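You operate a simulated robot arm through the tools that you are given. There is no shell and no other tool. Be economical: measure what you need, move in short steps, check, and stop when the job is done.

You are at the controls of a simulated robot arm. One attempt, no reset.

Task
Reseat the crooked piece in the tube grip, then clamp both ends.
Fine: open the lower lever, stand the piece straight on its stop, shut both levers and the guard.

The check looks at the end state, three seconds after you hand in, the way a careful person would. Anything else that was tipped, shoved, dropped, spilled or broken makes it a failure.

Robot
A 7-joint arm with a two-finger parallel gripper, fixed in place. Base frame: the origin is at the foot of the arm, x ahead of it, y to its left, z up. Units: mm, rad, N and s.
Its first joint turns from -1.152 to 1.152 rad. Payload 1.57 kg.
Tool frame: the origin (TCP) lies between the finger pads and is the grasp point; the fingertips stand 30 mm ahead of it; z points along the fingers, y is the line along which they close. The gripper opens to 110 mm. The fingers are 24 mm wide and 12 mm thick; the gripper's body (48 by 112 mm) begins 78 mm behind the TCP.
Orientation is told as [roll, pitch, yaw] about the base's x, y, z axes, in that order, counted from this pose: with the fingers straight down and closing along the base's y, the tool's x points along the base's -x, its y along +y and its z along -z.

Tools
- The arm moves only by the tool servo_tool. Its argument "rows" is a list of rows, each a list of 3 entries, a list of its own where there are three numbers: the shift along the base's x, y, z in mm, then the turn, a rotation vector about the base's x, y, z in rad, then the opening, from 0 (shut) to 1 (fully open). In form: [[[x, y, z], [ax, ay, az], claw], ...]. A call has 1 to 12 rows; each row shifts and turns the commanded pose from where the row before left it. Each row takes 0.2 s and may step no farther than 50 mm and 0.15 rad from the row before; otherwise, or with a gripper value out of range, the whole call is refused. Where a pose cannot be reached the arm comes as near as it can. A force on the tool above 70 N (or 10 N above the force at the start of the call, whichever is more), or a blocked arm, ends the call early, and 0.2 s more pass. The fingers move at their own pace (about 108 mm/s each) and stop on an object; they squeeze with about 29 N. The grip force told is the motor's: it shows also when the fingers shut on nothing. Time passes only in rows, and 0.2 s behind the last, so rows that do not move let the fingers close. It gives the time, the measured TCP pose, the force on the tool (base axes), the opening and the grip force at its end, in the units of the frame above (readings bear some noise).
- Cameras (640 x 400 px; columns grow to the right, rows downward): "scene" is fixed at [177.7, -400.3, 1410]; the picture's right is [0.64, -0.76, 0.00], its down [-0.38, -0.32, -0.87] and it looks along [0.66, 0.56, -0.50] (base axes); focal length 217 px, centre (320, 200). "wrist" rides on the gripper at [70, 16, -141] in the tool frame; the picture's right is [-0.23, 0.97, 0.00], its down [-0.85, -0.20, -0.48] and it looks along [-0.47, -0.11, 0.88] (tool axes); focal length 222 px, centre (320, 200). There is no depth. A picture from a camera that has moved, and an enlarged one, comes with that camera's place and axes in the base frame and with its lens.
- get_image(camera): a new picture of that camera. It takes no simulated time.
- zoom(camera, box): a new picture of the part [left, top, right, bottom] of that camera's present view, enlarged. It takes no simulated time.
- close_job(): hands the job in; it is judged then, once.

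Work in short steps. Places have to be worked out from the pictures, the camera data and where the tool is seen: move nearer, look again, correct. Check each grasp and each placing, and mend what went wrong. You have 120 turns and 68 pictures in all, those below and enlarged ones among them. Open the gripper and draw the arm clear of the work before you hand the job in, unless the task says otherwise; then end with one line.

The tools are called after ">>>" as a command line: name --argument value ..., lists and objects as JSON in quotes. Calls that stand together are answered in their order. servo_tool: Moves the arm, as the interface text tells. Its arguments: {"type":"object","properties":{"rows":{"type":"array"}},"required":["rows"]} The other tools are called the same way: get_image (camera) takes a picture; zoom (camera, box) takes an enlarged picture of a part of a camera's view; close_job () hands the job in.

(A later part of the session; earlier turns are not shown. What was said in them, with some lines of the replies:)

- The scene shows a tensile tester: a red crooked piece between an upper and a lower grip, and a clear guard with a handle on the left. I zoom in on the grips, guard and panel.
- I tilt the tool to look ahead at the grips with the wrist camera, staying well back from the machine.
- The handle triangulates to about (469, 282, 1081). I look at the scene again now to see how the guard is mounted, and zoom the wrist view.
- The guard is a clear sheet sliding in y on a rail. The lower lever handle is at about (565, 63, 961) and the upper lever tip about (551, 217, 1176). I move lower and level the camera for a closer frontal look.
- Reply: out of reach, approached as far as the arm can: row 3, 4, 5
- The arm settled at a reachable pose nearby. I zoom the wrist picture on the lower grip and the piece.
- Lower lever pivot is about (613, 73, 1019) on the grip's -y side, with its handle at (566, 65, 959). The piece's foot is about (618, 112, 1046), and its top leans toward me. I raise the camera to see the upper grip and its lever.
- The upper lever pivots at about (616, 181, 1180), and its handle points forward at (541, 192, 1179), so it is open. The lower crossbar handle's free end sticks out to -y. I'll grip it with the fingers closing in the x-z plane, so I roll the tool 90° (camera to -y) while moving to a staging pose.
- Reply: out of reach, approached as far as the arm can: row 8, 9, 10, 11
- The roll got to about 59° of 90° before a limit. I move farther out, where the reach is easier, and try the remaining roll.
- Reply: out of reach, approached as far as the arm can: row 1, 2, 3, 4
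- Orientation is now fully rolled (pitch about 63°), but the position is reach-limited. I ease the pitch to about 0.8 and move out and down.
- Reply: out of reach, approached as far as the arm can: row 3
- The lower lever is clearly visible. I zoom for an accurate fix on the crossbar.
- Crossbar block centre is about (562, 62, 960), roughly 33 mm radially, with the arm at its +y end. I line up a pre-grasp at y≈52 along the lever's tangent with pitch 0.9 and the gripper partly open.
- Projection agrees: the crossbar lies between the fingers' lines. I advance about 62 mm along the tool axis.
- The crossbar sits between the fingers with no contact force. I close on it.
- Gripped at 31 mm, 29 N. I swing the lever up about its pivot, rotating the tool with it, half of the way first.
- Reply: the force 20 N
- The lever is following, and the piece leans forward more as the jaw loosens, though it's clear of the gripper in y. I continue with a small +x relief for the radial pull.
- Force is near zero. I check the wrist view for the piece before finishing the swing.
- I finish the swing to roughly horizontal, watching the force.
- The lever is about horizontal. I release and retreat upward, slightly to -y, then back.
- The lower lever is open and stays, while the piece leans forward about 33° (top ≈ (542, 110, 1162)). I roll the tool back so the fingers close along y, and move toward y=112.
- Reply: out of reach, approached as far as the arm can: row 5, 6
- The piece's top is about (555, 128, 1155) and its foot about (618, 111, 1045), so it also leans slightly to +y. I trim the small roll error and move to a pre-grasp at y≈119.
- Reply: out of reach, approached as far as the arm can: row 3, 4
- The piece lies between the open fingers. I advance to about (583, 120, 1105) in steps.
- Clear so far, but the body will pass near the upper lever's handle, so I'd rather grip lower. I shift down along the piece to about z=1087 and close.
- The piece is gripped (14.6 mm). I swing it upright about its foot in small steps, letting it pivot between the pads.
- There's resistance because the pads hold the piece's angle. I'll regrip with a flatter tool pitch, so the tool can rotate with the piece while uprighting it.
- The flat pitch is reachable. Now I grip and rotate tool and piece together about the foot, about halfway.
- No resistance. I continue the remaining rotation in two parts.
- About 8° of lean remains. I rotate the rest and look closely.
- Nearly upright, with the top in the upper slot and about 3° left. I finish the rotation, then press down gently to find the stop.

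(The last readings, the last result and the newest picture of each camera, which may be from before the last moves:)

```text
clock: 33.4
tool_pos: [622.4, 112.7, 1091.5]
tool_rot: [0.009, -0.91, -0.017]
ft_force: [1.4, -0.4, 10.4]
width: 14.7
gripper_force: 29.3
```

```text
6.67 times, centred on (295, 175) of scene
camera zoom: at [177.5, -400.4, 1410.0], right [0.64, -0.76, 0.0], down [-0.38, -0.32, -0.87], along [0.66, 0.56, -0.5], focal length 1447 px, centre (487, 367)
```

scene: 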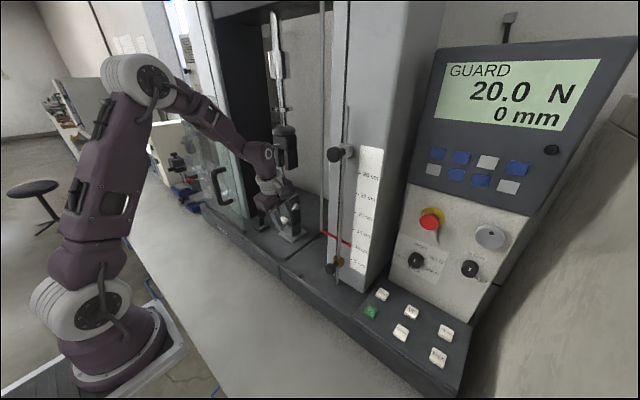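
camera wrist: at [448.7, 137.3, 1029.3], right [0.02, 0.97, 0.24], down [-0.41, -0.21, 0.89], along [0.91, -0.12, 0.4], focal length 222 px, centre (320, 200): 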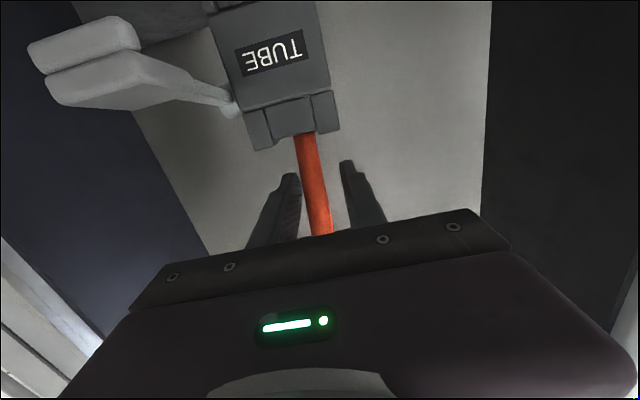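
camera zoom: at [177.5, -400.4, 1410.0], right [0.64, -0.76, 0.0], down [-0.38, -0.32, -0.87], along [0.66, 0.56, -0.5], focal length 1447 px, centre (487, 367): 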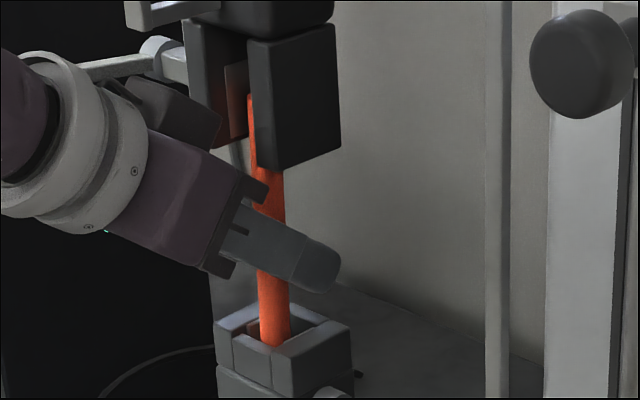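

The stop is felt (10 N down force). The projection says I overshot about 1.5° backward, so I rotate back slightly and check.

>>> servo_tool --rows '[[[-1.2, 0, 0.5], [0, -0.025, 0], 0.08], [[0, 0, 0.3], [0, 0, 0], 0.08], [[0, 0, 0], [0, 0, 0], 0.08]]'

>>> zoom --camera "wrist" --box '[200, 60, 420, 245]'

>>> zoom --camera "scene" --box '[275, 145, 315, 205]'

```text
clock: 34.2
tool_pos: [621.6, 112.3, 1091.3]
tool_rot: [0.012, -0.932, -0.015]
ft_force: [0.5, 1.5, 9.5]
width: 14.5
gripper_force: 28.9
```

```text
2.16 times, centred on (310, 152) of wrist
camera zoom: at [466.5, 131.4, 1119.4], right [0.14, 0.97, 0.19], down [0.12, -0.21, 0.97], along [0.98, -0.12, -0.15], focal length 480 px, centre (342, 303)
```

zoom: 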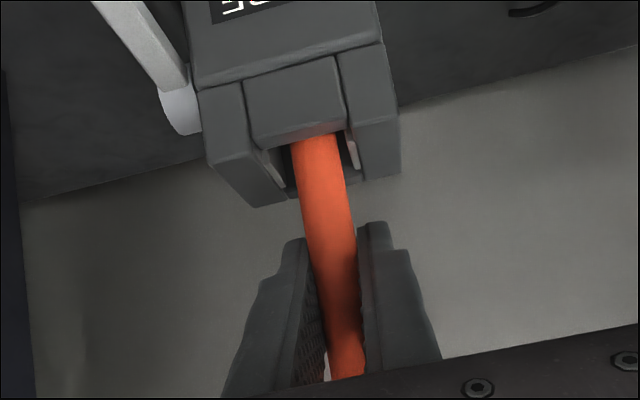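

```text
6.67 times, centred on (295, 175) of scene
camera zoom: at [177.5, -400.3, 1410.1], right [0.64, -0.76, 0.0], down [-0.38, -0.32, -0.87], along [0.66, 0.56, -0.5], focal length 1447 px, centre (487, 367)
```

zoom: 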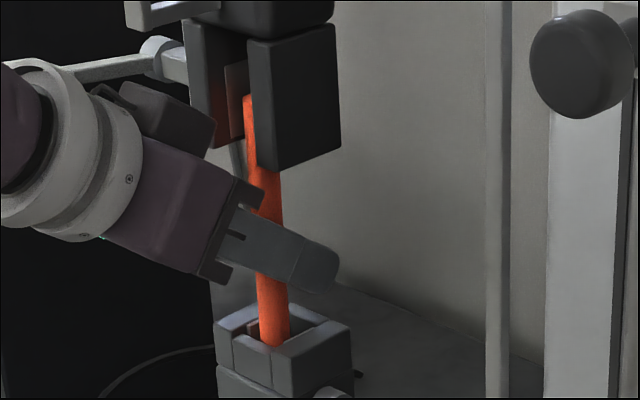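

Vertical now, centred in the slot and on its stop. I open slightly and watch whether it stands.

>>> servo_tool --rows '[[[0, 0, 0.5], [0, 0, 0], 0.14], [[0, 0, 0], [0, 0, 0], 0.2], [[0, 0, 0], [0, 0, 0], 0.3], [[0, 0, 0], [0, 0, 0], 0.3]]'

>>> zoom --camera "scene" --box '[275, 145, 315, 205]'

```text
clock: 35.2
tool_pos: [620.5, 111.5, 1093.2]
tool_rot: [0.012, -0.931, -0.015]
ft_force: [0.3, -0.1, 0.0]
width: 33.1
gripper_force: 0.0
```

```text
6.67 times, centred on (295, 175) of scene
camera zoom: at [177.7, -400.3, 1410.0], right [0.64, -0.76, 0.0], down [-0.38, -0.32, -0.87], along [0.66, 0.56, -0.5], focal length 1447 px, centre (487, 367)
```

zoom: 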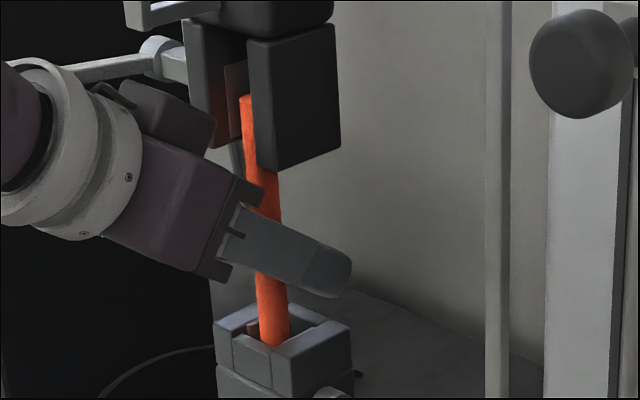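

It stands by itself. I withdraw straight back along -x.

>>> servo_tool --rows '[[[-10, -1, 0], [0, 0, 0], 0.35], [[-15, 0, 0], [0, 0, 0], 0.35], [[-20, 0, 0], [0, 0, 0], 0.35], [[-25, 0, 0], [0, 0, 0], 0.35], [[-30, 0, 0], [0, 0, 0], 0.35], [[-30, 0, 20], [0, 0, 0], 0.35], [[0, 0, 0], [0, 0, 0], 0.35]]'

>>> zoom --camera "scene" --box '[260, 130, 330, 230]'

>>> get_image --camera "wrist"

```text
clock: 36.8
tool_pos: [504.9, 115.1, 1094.0]
tool_rot: [-0.051, -0.922, 0.049]
ft_force: [0.0, 0.2, -1.0]
width: 38.4
gripper_force: 0.2
out of reach, approached as far as the arm can: row 6
```

```text
4.00 times, centred on (295, 180) of scene
camera zoom: at [177.7, -400.4, 1410.0], right [0.64, -0.76, 0.0], down [-0.38, -0.32, -0.87], along [0.66, 0.56, -0.5], focal length 868 px, centre (420, 280)
```

zoom: 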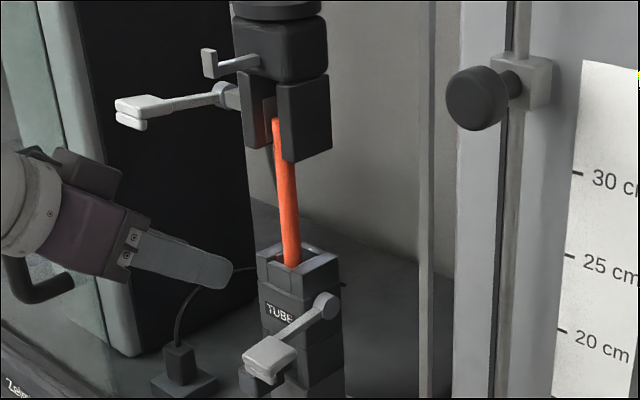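

```text
22 pictures are left
camera wrist: at [350.7, 133.4, 1122.7], right [0.13, 0.98, 0.15], down [0.14, -0.17, 0.98], along [0.98, -0.11, -0.16], focal length 222 px, centre (320, 200)
```

wrist: 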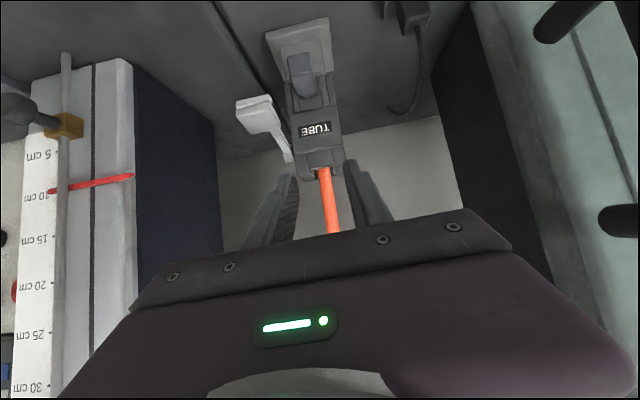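

The piece stands straight. Next I shut the lower lever by pressing its block down with closed fingertips, starting with a hover above it at y≈60.

>>> servo_tool --rows '[[[0, -14, 5], [0, 0.08, 0], 0.1], [[4, -14, 0], [0, 0.08, 0], 0.0], [[4, -14, -5], [0.03, 0.08, -0.02], 0.0], [[4, -13, -8], [0, 0.08, 0], 0.0], [[3, 0, -10], [0, 0, 0], 0.0], [[0, 0, 0], [0, 0, 0], 0.0]]'

>>> get_image --camera "wrist"

```text
clock: 38.2
tool_pos: [506.2, 57.2, 1094.7]
tool_rot: [0.038, -0.611, -0.055]
ft_force: [0.6, 0.0, 0.7]
width: 0.2
gripper_force: 21.1
```

```text
21 pictures are left
camera wrist: at [369.0, 77.9, 1170.1], right [0.22, 0.96, 0.16], down [0.42, -0.24, 0.88], along [0.88, -0.12, -0.45], focal length 222 px, centre (320, 200)
```

wrist: 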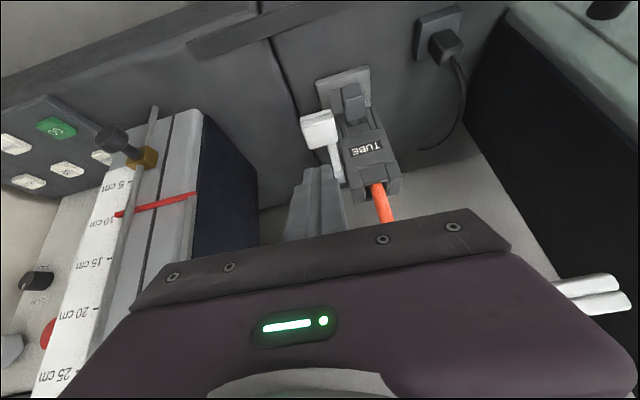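

The block lies just ahead and below the tip. I come over it, then press along its arc.

>>> servo_tool --rows '[[[8, 3, -15], [0, 0, 0], 0.0], [[8, 2, -15], [0, 0, 0], 0.0], [[-1, 0, -13], [0, 0, 0], 0.0], [[0.5, 0, -10], [0, 0, 0], 0.0], [[0.5, 0, -10], [0, 0, 0], 0.0], [[3, 0, -9.5], [0, 0, 0], 0.0], [[3, 0, -9.5], [0, 0, 0], 0.0], [[0, 0, 0], [0, 0, 0], 0.0]]'

>>> zoom --camera "scene" --box '[260, 130, 330, 230]'

```text
clock: 40.0
tool_pos: [528.5, 61.1, 1011.2]
tool_rot: [0.037, -0.613, -0.054]
ft_force: [0.2, 0.4, 1.4]
width: 0.0
gripper_force: 21.0
```

```text
4.00 times, centred on (295, 180) of scene
camera zoom: at [177.7, -400.4, 1410.0], right [0.64, -0.76, 0.0], down [-0.38, -0.32, -0.87], along [0.66, 0.56, -0.5], focal length 868 px, centre (420, 280)
```

zoom: 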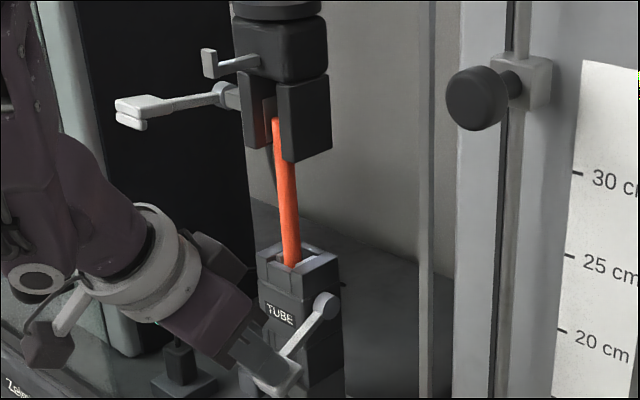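

The lever is going down under light force and the piece stays upright. I press on to the end of the arc.

>>> servo_tool --rows '[[[5, 0, -8.5], [0, -0.03, 0], 0.0], [[5, 0, -8.5], [0, -0.03, 0], 0.0], [[6, 0, -7], [0, -0.03, 0], 0.0], [[4, 0, -4], [0, -0.03, 0], 0.0], [[3, 0, -3], [0, 0, 0], 0.0], [[0, 0, 0], [0, 0, 0], 0.0]]'

>>> zoom --camera "scene" --box '[260, 150, 330, 250]'

```text
clock: 41.4
tool_pos: [550.2, 60.7, 984.3]
tool_rot: [0.043, -0.739, -0.059]
ft_force: [-41.1, -12.4, 34.9]
width: 0.1
gripper_force: 21.5
stopped in row 6: the force on the tool passed its limit (the readings are from after the stop); the commanded pose is now the measured one
```

```text
4.00 times, centred on (295, 200) of scene
camera zoom: at [175.9, -400.8, 1410.2], right [0.64, -0.76, 0.0], down [-0.38, -0.32, -0.87], along [0.66, 0.56, -0.5], focal length 868 px, centre (420, 200)
```

zoom: 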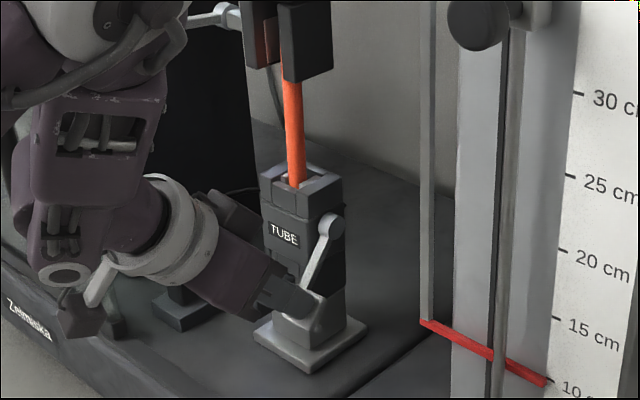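

The lever hit its end stop (~55 N), matching its original shut angle. I back off along the tool axis and check.

>>> servo_tool --rows '[[[-8, 0, 8], [0, 0, 0], 0.0], [[-18, 0, 18], [0, 0, 0], 0.0], [[-25, 0, 25], [0, 0, 0], 0.0], [[-20, 0, 30], [0, 0, 0], 0.0], [[0, 0, 0], [0, 0, 0], 0.0]]'

>>> zoom --camera "scene" --box '[260, 130, 330, 240]'

```text
clock: 42.6
tool_pos: [481.2, 62.8, 1065.1]
tool_rot: [0.044, -0.736, -0.061]
ft_force: [0.2, -0.2, -0.1]
width: 0.0
gripper_force: 21.3
```

```text
3.64 times, centred on (295, 185) of scene
camera zoom: at [177.7, -400.4, 1410.0], right [0.64, -0.76, 0.0], down [-0.38, -0.32, -0.87], along [0.66, 0.56, -0.5], focal length 789 px, centre (411, 254)
```

zoom: 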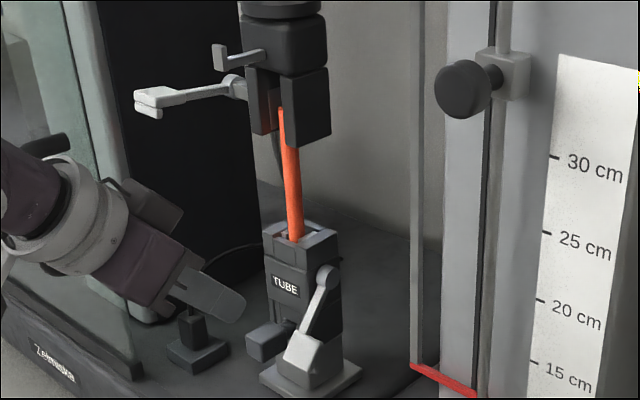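

Lower lever shut. I check the piece's straightness at high zoom.

>>> zoom --camera "scene" --box '[275, 150, 315, 205]'

```text
7.27 times, centred on (295, 178) of scene
camera zoom: at [177.7, -400.4, 1410.0], right [0.64, -0.76, 0.0], down [-0.38, -0.32, -0.87], along [0.66, 0.56, -0.5], focal length 1579 px, centre (502, 364)
```

zoom: 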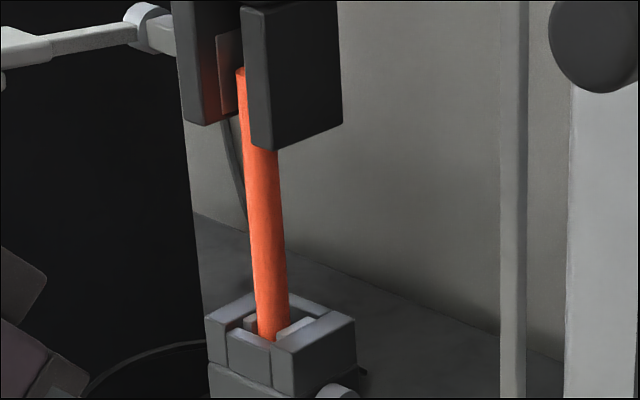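

The piece is vertical and clamped below. Next is the upper lever (block near (541, 190, 1179)). The open guard's edge is near y≈224, x≈490, so I approach yawed about 0.3 rad from the -y side, first backing off, rising and re-orienting.

>>> servo_tool --rows '[[[-10, 0, 35], [0, -0.08, 0], 0.0], [[-10, 0, 35], [-0.02, -0.08, 0], 0.0], [[-5, 0, 35], [0, 0, 0.09], 0.0], [[-5, 0, 35], [0, 0, 0.09], 0.0], [[0, 0, 35], [0, 0, 0.09], 0.0], [[0, 28, 3], [0, 0, 0.09], 0.0], [[10, 28, 0], [0, 0, 0], 0.0], [[10, 28, 0], [0, 0, 0], 0.0], [[10, 28, 0], [0, 0, 0], 0.0], [[0, 0, 0], [0, 0, 0], 0.0]]'

>>> get_image --camera "wrist"

>>> zoom --camera "scene" --box '[220, 90, 330, 240]'

```text
clock: 44.8
tool_pos: [490.3, 198.0, 1232.3]
tool_rot: [0.029, -0.897, 0.312]
ft_force: [0.0, 0.7, -0.3]
width: 0.0
gripper_force: 21.2
out of reach, approached as far as the arm can: row 1, 2, 3
```

```text
16 pictures are left
camera wrist: at [339.7, 163.3, 1265.8], right [-0.18, 0.96, 0.2], down [0.22, -0.15, 0.96], along [0.96, 0.22, -0.18], focal length 222 px, centre (320, 200)
```

wrist: 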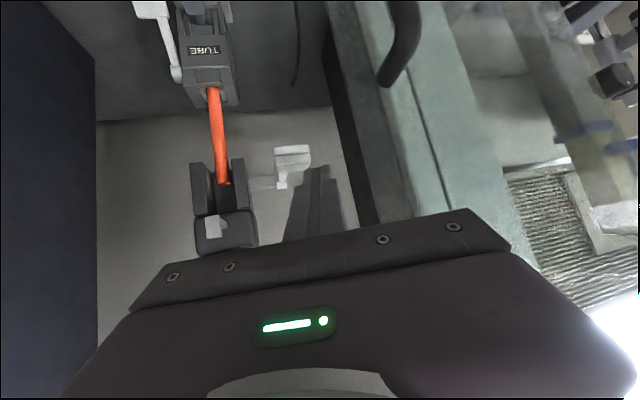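

```text
2.67 times, centred on (275, 165) of scene
camera zoom: at [177.7, -400.3, 1410.0], right [0.64, -0.76, 0.0], down [-0.38, -0.32, -0.87], along [0.66, 0.56, -0.5], focal length 579 px, centre (440, 293)
```

zoom: 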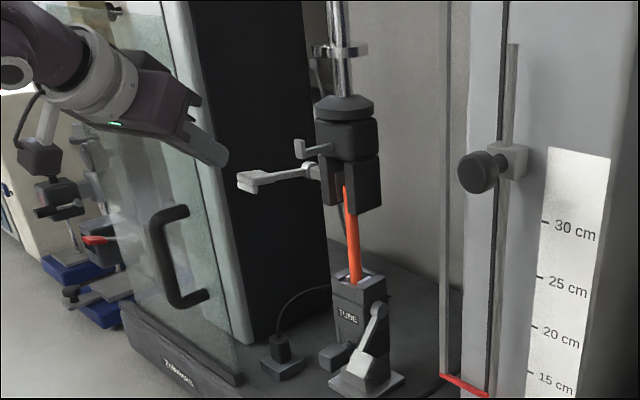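

The block centre is about (536, 190, 1182). I come over its inner part (tip y≈184) and press down the first half of the arc.

>>> servo_tool --rows '[[[9, -7, 0], [0, 0, 0], 0.0], [[9, -7, -3], [0, 0, 0], 0.0], [[9, -7, -6], [0, 0, 0], 0.0], [[4, 0, -8.5], [0, 0, 0], 0.0], [[0, 0, -8.5], [0, 0, 0], 0.0], [[0.2, 0, -9.5], [0, 0, 0], 0.0], [[0.2, 0, -9.5], [0, 0, 0], 0.0], [[2.6, 0, -9], [0, 0, 0], 0.0], [[2.6, 0, -9], [0, 0, 0], 0.0], [[0, 0, 0], [0, 0, 0], 0.0]]'

>>> zoom --camera "scene" --box '[220, 90, 330, 240]'

```text
clock: 47.0
tool_pos: [527.3, 175.9, 1168.3]
tool_rot: [0.028, -0.896, 0.313]
ft_force: [0.5, -0.3, -0.6]
width: 0.1
gripper_force: 20.7
```

```text
2.67 times, centred on (275, 165) of scene
camera zoom: at [177.7, -400.4, 1410.0], right [0.64, -0.76, 0.0], down [-0.38, -0.32, -0.87], along [0.66, 0.56, -0.5], focal length 579 px, centre (440, 293)
```

zoom: 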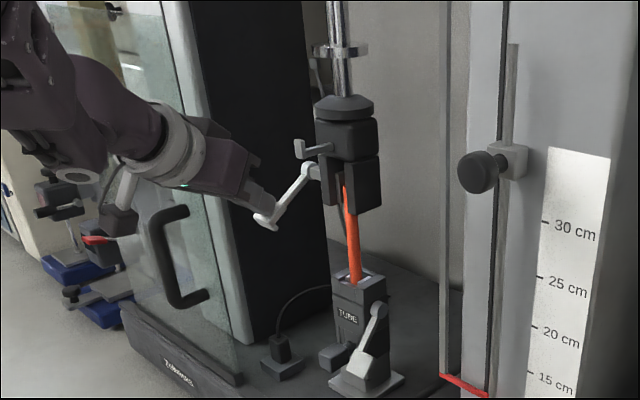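

The upper lever is following. I press to its end stop.

>>> servo_tool --rows '[[[5, 0, -8], [0, 0, 0], 0.0], [[5, 0, -8], [0, 0, 0], 0.0], [[6, 0, -7], [0, 0, 0], 0.0], [[4, 0, -4], [0, 0, 0], 0.0], [[3, 0, -3], [0, 0, 0], 0.0], [[3, 0, -3], [0, 0, 0], 0.0], [[0, 0, 0], [0, 0, 0], 0.0]]'

>>> zoom --camera "scene" --box '[220, 90, 330, 240]'

```text
clock: 48.1
tool_pos: [543.8, 175.7, 1145.5]
tool_rot: [0.018, -0.906, 0.323]
ft_force: [-51.4, -24.8, 34.2]
width: 0.0
gripper_force: 21.3
stopped in row 5: the force on the tool passed its limit (the readings are from after the stop); the commanded pose is now the measured one
```

```text
2.67 times, centred on (275, 165) of scene
camera zoom: at [175.4, -401.4, 1410.0], right [0.64, -0.76, 0.0], down [-0.38, -0.32, -0.87], along [0.66, 0.56, -0.5], focal length 579 px, centre (440, 293)
```

zoom: 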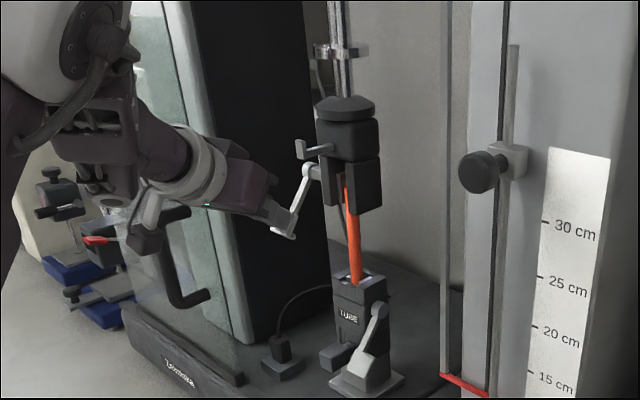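

End stop reached at about 52°, same as the lower lever's shut angle. I back off and look from the wrist.

>>> servo_tool --rows '[[[-8, -2, 8], [0, 0, 0], 0.0], [[-18, -5, 18], [0, 0, 0], 0.0], [[-25, -8, 25], [0, 0, 0], 0.0], [[-25, -8, 20], [0, 0, 0], 0.0], [[0, 0, 0], [0, 0, 0], 0.0]]'

>>> get_image --camera "wrist"

>>> zoom --camera "scene" --box '[265, 120, 325, 215]'

```text
clock: 49.3
tool_pos: [473.3, 151.4, 1215.0]
tool_rot: [0.02, -0.902, 0.321]
ft_force: [0.2, 0.0, 0.7]
width: 0.0
gripper_force: 21.7
```

```text
12 pictures are left
camera wrist: at [322.0, 117.3, 1248.4], right [-0.19, 0.96, 0.19], down [0.22, -0.15, 0.96], along [0.96, 0.22, -0.18], focal length 222 px, centre (320, 200)
```

wrist: 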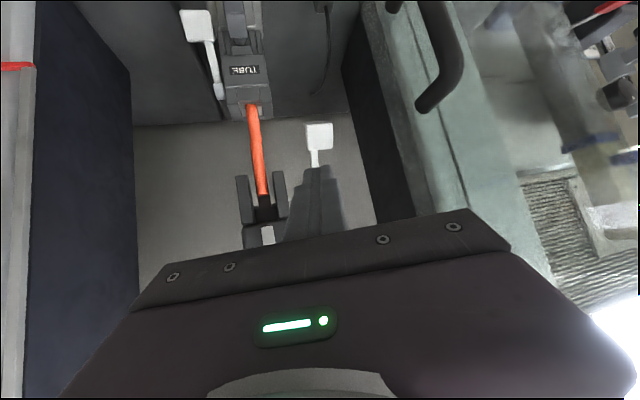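

```text
4.21 times, centred on (295, 168) of scene
camera zoom: at [177.7, -400.4, 1410.0], right [0.64, -0.76, 0.0], down [-0.38, -0.32, -0.87], along [0.66, 0.56, -0.5], focal length 914 px, centre (425, 337)
```

zoom: 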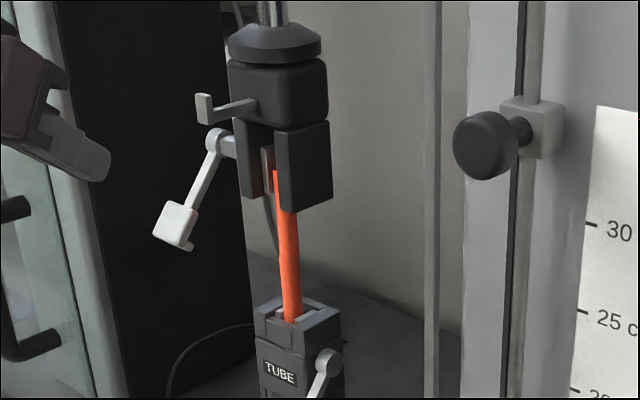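

Both levers are shut and the piece is straight. Last is the guard: its handle bar is about x≈462, y≈282, z 1019–1139, and it slides toward -y. I move to the bar's +y side with closed fingers and a steep tool.

>>> servo_tool --rows '[[[-12, 8, 5], [0, 0, -0.11], 0.0], [[-12, 8, 5], [0, 0, -0.11], 0.0], [[-12, 10, 5], [0, 0, -0.1], 0.0], [[-4, 34, 0], [0, 0.15, 0], 0.0], [[0, 40, 0], [0, 0.15, 0], 0.0], [[0, 40, 0], [0, 0.15, 0], 0.0], [[0, 40, 0], [0, 0.15, 0], 0.0], [[0, 0, -40], [0, 0, 0], 0.0], [[0, 0, -45], [0, 0, 0], 0.0], [[0, 0, -45], [0, 0, 0], 0.0], [[0, 0, 0], [0, 0, 0], 0.0]]'

>>> get_image --camera "scene"

>>> get_image --camera "wrist"

```text
clock: 51.7
tool_pos: [431.6, 331.8, 1099.5]
tool_rot: [0.025, -0.304, 0.001]
ft_force: [-1.0, -0.5, -1.0]
width: 0.2
gripper_force: 21.4
```

```text
10 pictures are left
```

scene: 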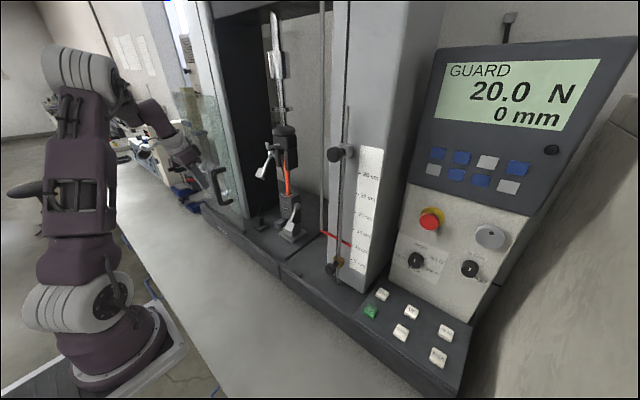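

```text
9 pictures are left
camera wrist: at [322.1, 346.5, 1214.3], right [0.21, 0.97, 0.09], down [0.67, -0.21, 0.71], along [0.71, -0.09, -0.7], focal length 222 px, centre (320, 200)
```

wrist: 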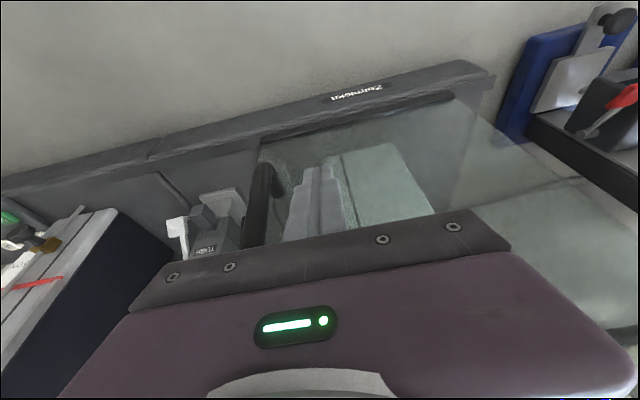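

The fingers are on the +y side of the handle. I move in to x≈462 and begin sweeping toward -y.

>>> servo_tool --rows '[[[15, 0, -7], [0, 0, 0], 0.0], [[15, 0, -7], [0, 0, 0], 0.0], [[0, -15, 0], [0, 0, 0], 0.0], [[0, -15, 0], [0, 0, 0], 0.0], [[0, -15, 0], [0, 0, 0], 0.0], [[0, -15, 0], [0, 0, 0], 0.0], [[0, -15, 0], [0, 0, 0], 0.0], [[0, 0, 0], [0, 0, 0], 0.0]]'

>>> get_image --camera "wrist"

```text
clock: 53.5
tool_pos: [460.9, 258.6, 1086.6]
tool_rot: [0.022, -0.304, 0.0]
ft_force: [0.9, 2.4, 0.6]
width: 0.1
gripper_force: 21.5
```

```text
8 pictures are left
camera wrist: at [351.4, 272.6, 1200.4], right [0.21, 0.97, 0.09], down [0.67, -0.21, 0.71], along [0.71, -0.09, -0.7], focal length 222 px, centre (320, 200)
```

wrist: 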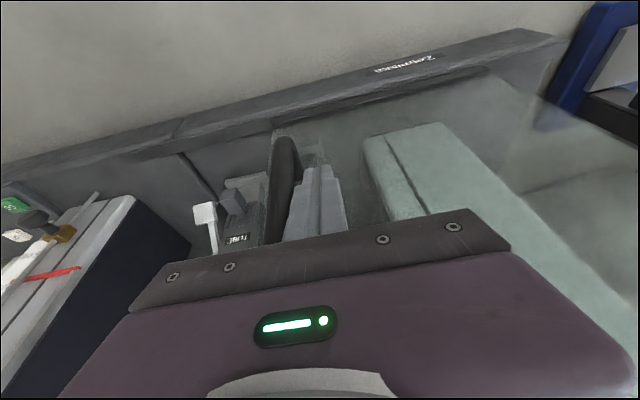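

The guard is sliding with only a few N. I continue sweeping.

>>> servo_tool --rows '[[[0, -14, 0], [0, 0, 0], 0.0], [[0, -14, 0], [0, 0, 0], 0.0], [[0, -14, 0], [0, 0, 0], 0.0], [[0, -14, 0], [0, 0, 0], 0.0], [[0, -14, 0], [0, 0, 0], 0.0], [[0, -14, 0], [0, 0, 0], 0.0], [[0, -14, 0], [0, 0, 0], 0.0], [[0, -14, 0], [0, 0, 0], 0.0], [[0, -14, 0], [0, 0, 0], 0.0], [[0, 0, 0], [0, 0, 0], 0.0]]'

>>> get_image --camera "scene"

```text
clock: 55.7
tool_pos: [460.0, 133.1, 1087.1]
tool_rot: [0.022, -0.303, 0.0]
ft_force: [-0.3, 1.4, -0.4]
width: 0.0
gripper_force: 22.1
```

```text
7 pictures are left
```

scene: 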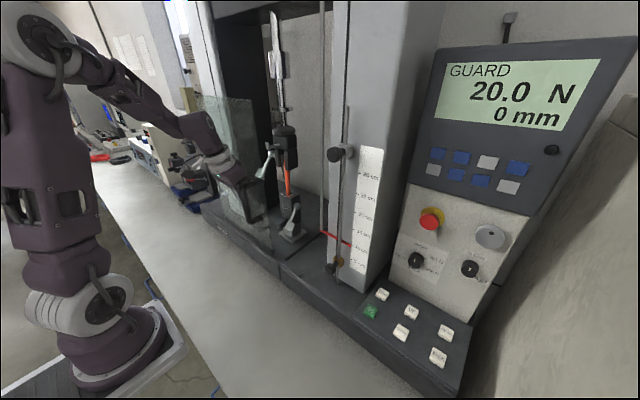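

The guard is partly across and the display still says GUARD. I keep pushing to its stop in shorter steps.

>>> servo_tool --rows '[[[0, -12, 0], [0, 0, 0], 0.0], [[0, -12, 0], [0, 0, 0], 0.0], [[0, -12, 0], [0, 0, 0], 0.0], [[0, -12, 0], [0, 0, 0], 0.0], [[0, -12, 0], [0, 0, 0], 0.0], [[0, -12, 0], [0, 0, 0], 0.0], [[0, -10, 0], [0, 0, 0], 0.0], [[0, -10, 0], [0, 0, 0], 0.0], [[0, -10, 0], [0, 0, 0], 0.0], [[0, -10, 0], [0, 0, 0], 0.0], [[0, 0, 0], [0, 0, 0], 0.0]]'

>>> get_image --camera "scene"

```text
clock: 58.1
tool_pos: [462.8, 21.7, 1085.4]
tool_rot: [0.023, -0.303, 0.0]
ft_force: [-0.3, 1.6, -0.5]
width: 0.1
gripper_force: 21.7
```

```text
6 pictures are left
```

scene: 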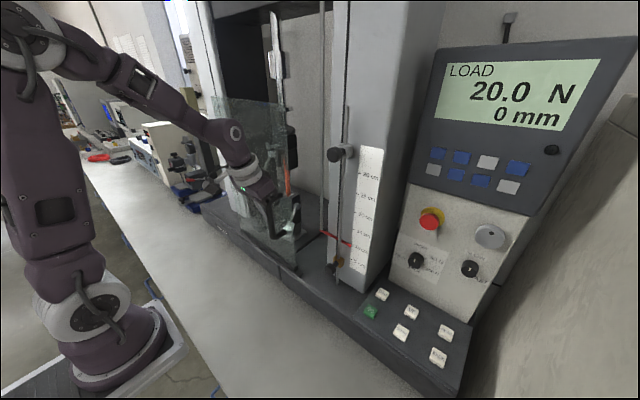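

The display changed from GUARD to LOAD, so the interlock sees it shut. I push a little more to be sure it's at its stop.

>>> servo_tool --rows '[[[0, -5, 0], [0, 0, 0], 0.0], [[0, -5, 0], [0, 0, 0], 0.0], [[0, -4, 0], [0, 0, 0], 0.0], [[0, 0, 0], [0, 0, 0], 0.0]]'

```text
clock: 58.7
tool_pos: [460.5, 20.0, 1086.7]
tool_rot: [0.029, -0.308, 0.017]
ft_force: [-4.8, 23.5, 0.7]
width: 0.0
gripper_force: 21.3
stopped in row 3: the force on the tool passed its limit (the readings are from after the stop); the commanded pose is now the measured one
```

It's at its stop. I back off +y, then -x and up, clear of the work, and open the gripper.

>>> servo_tool --rows '[[[0, 6, 0], [0, 0, 0], 0.0], [[-5, 6, 0], [0, 0, 0], 0.0], [[-15, 6, 5], [0, 0, 0], 0.0], [[-25, 0, 20], [0, 0, 0], 0.0], [[-30, 0, 35], [0, 0.1, 0], 0.0], [[-15, -5, 45], [0, 0.1, 0], 0.0], [[-10, -10, 45], [0, 0.1, 0], 0.3], [[0, -10, 45], [0, 0, 0], 0.6], [[0, -10, 20], [0, 0, 0], 1.0], [[0, 0, 0], [0, 0, 0], 1.0]]'

>>> get_image --camera "scene"

>>> zoom --camera "scene" --box '[240, 90, 350, 260]'

```text
clock: 60.9
tool_pos: [363.0, -0.9, 1300.5]
tool_rot: [0.032, -0.004, 0.014]
ft_force: [0.1, -0.3, 0.4]
width: 110.0
gripper_force: 0.2
```

```text
5 pictures are left
```

scene: 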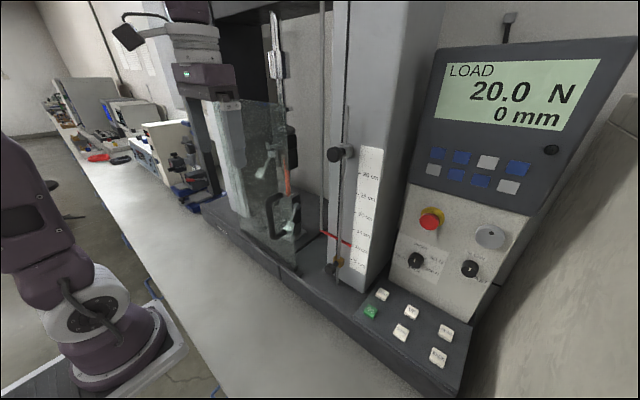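

```text
2.35 times, centred on (295, 175) of scene
camera zoom: at [177.7, -400.4, 1410.0], right [0.64, -0.76, 0.0], down [-0.38, -0.32, -0.87], along [0.66, 0.56, -0.5], focal length 511 px, centre (379, 259)
```

zoom: 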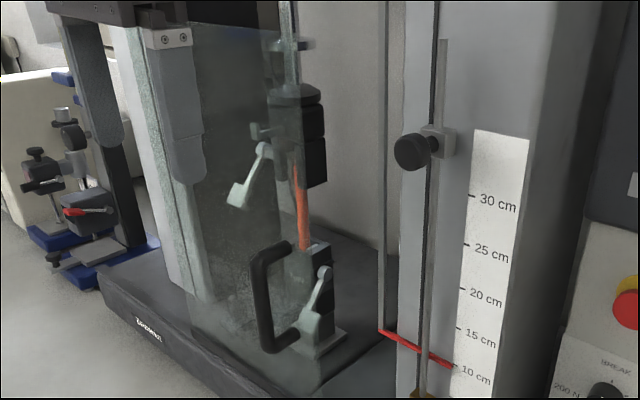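

The guard is shut (display LOAD), both levers are down, the piece is straight, and the arm is clear with the gripper open. I hand in.

>>> close_job

```text
The job is handed in.
```

The piece stands straight on its stop, clamped at both ends with both levers shut, and the guard is closed with the display changed from GUARD to LOAD.
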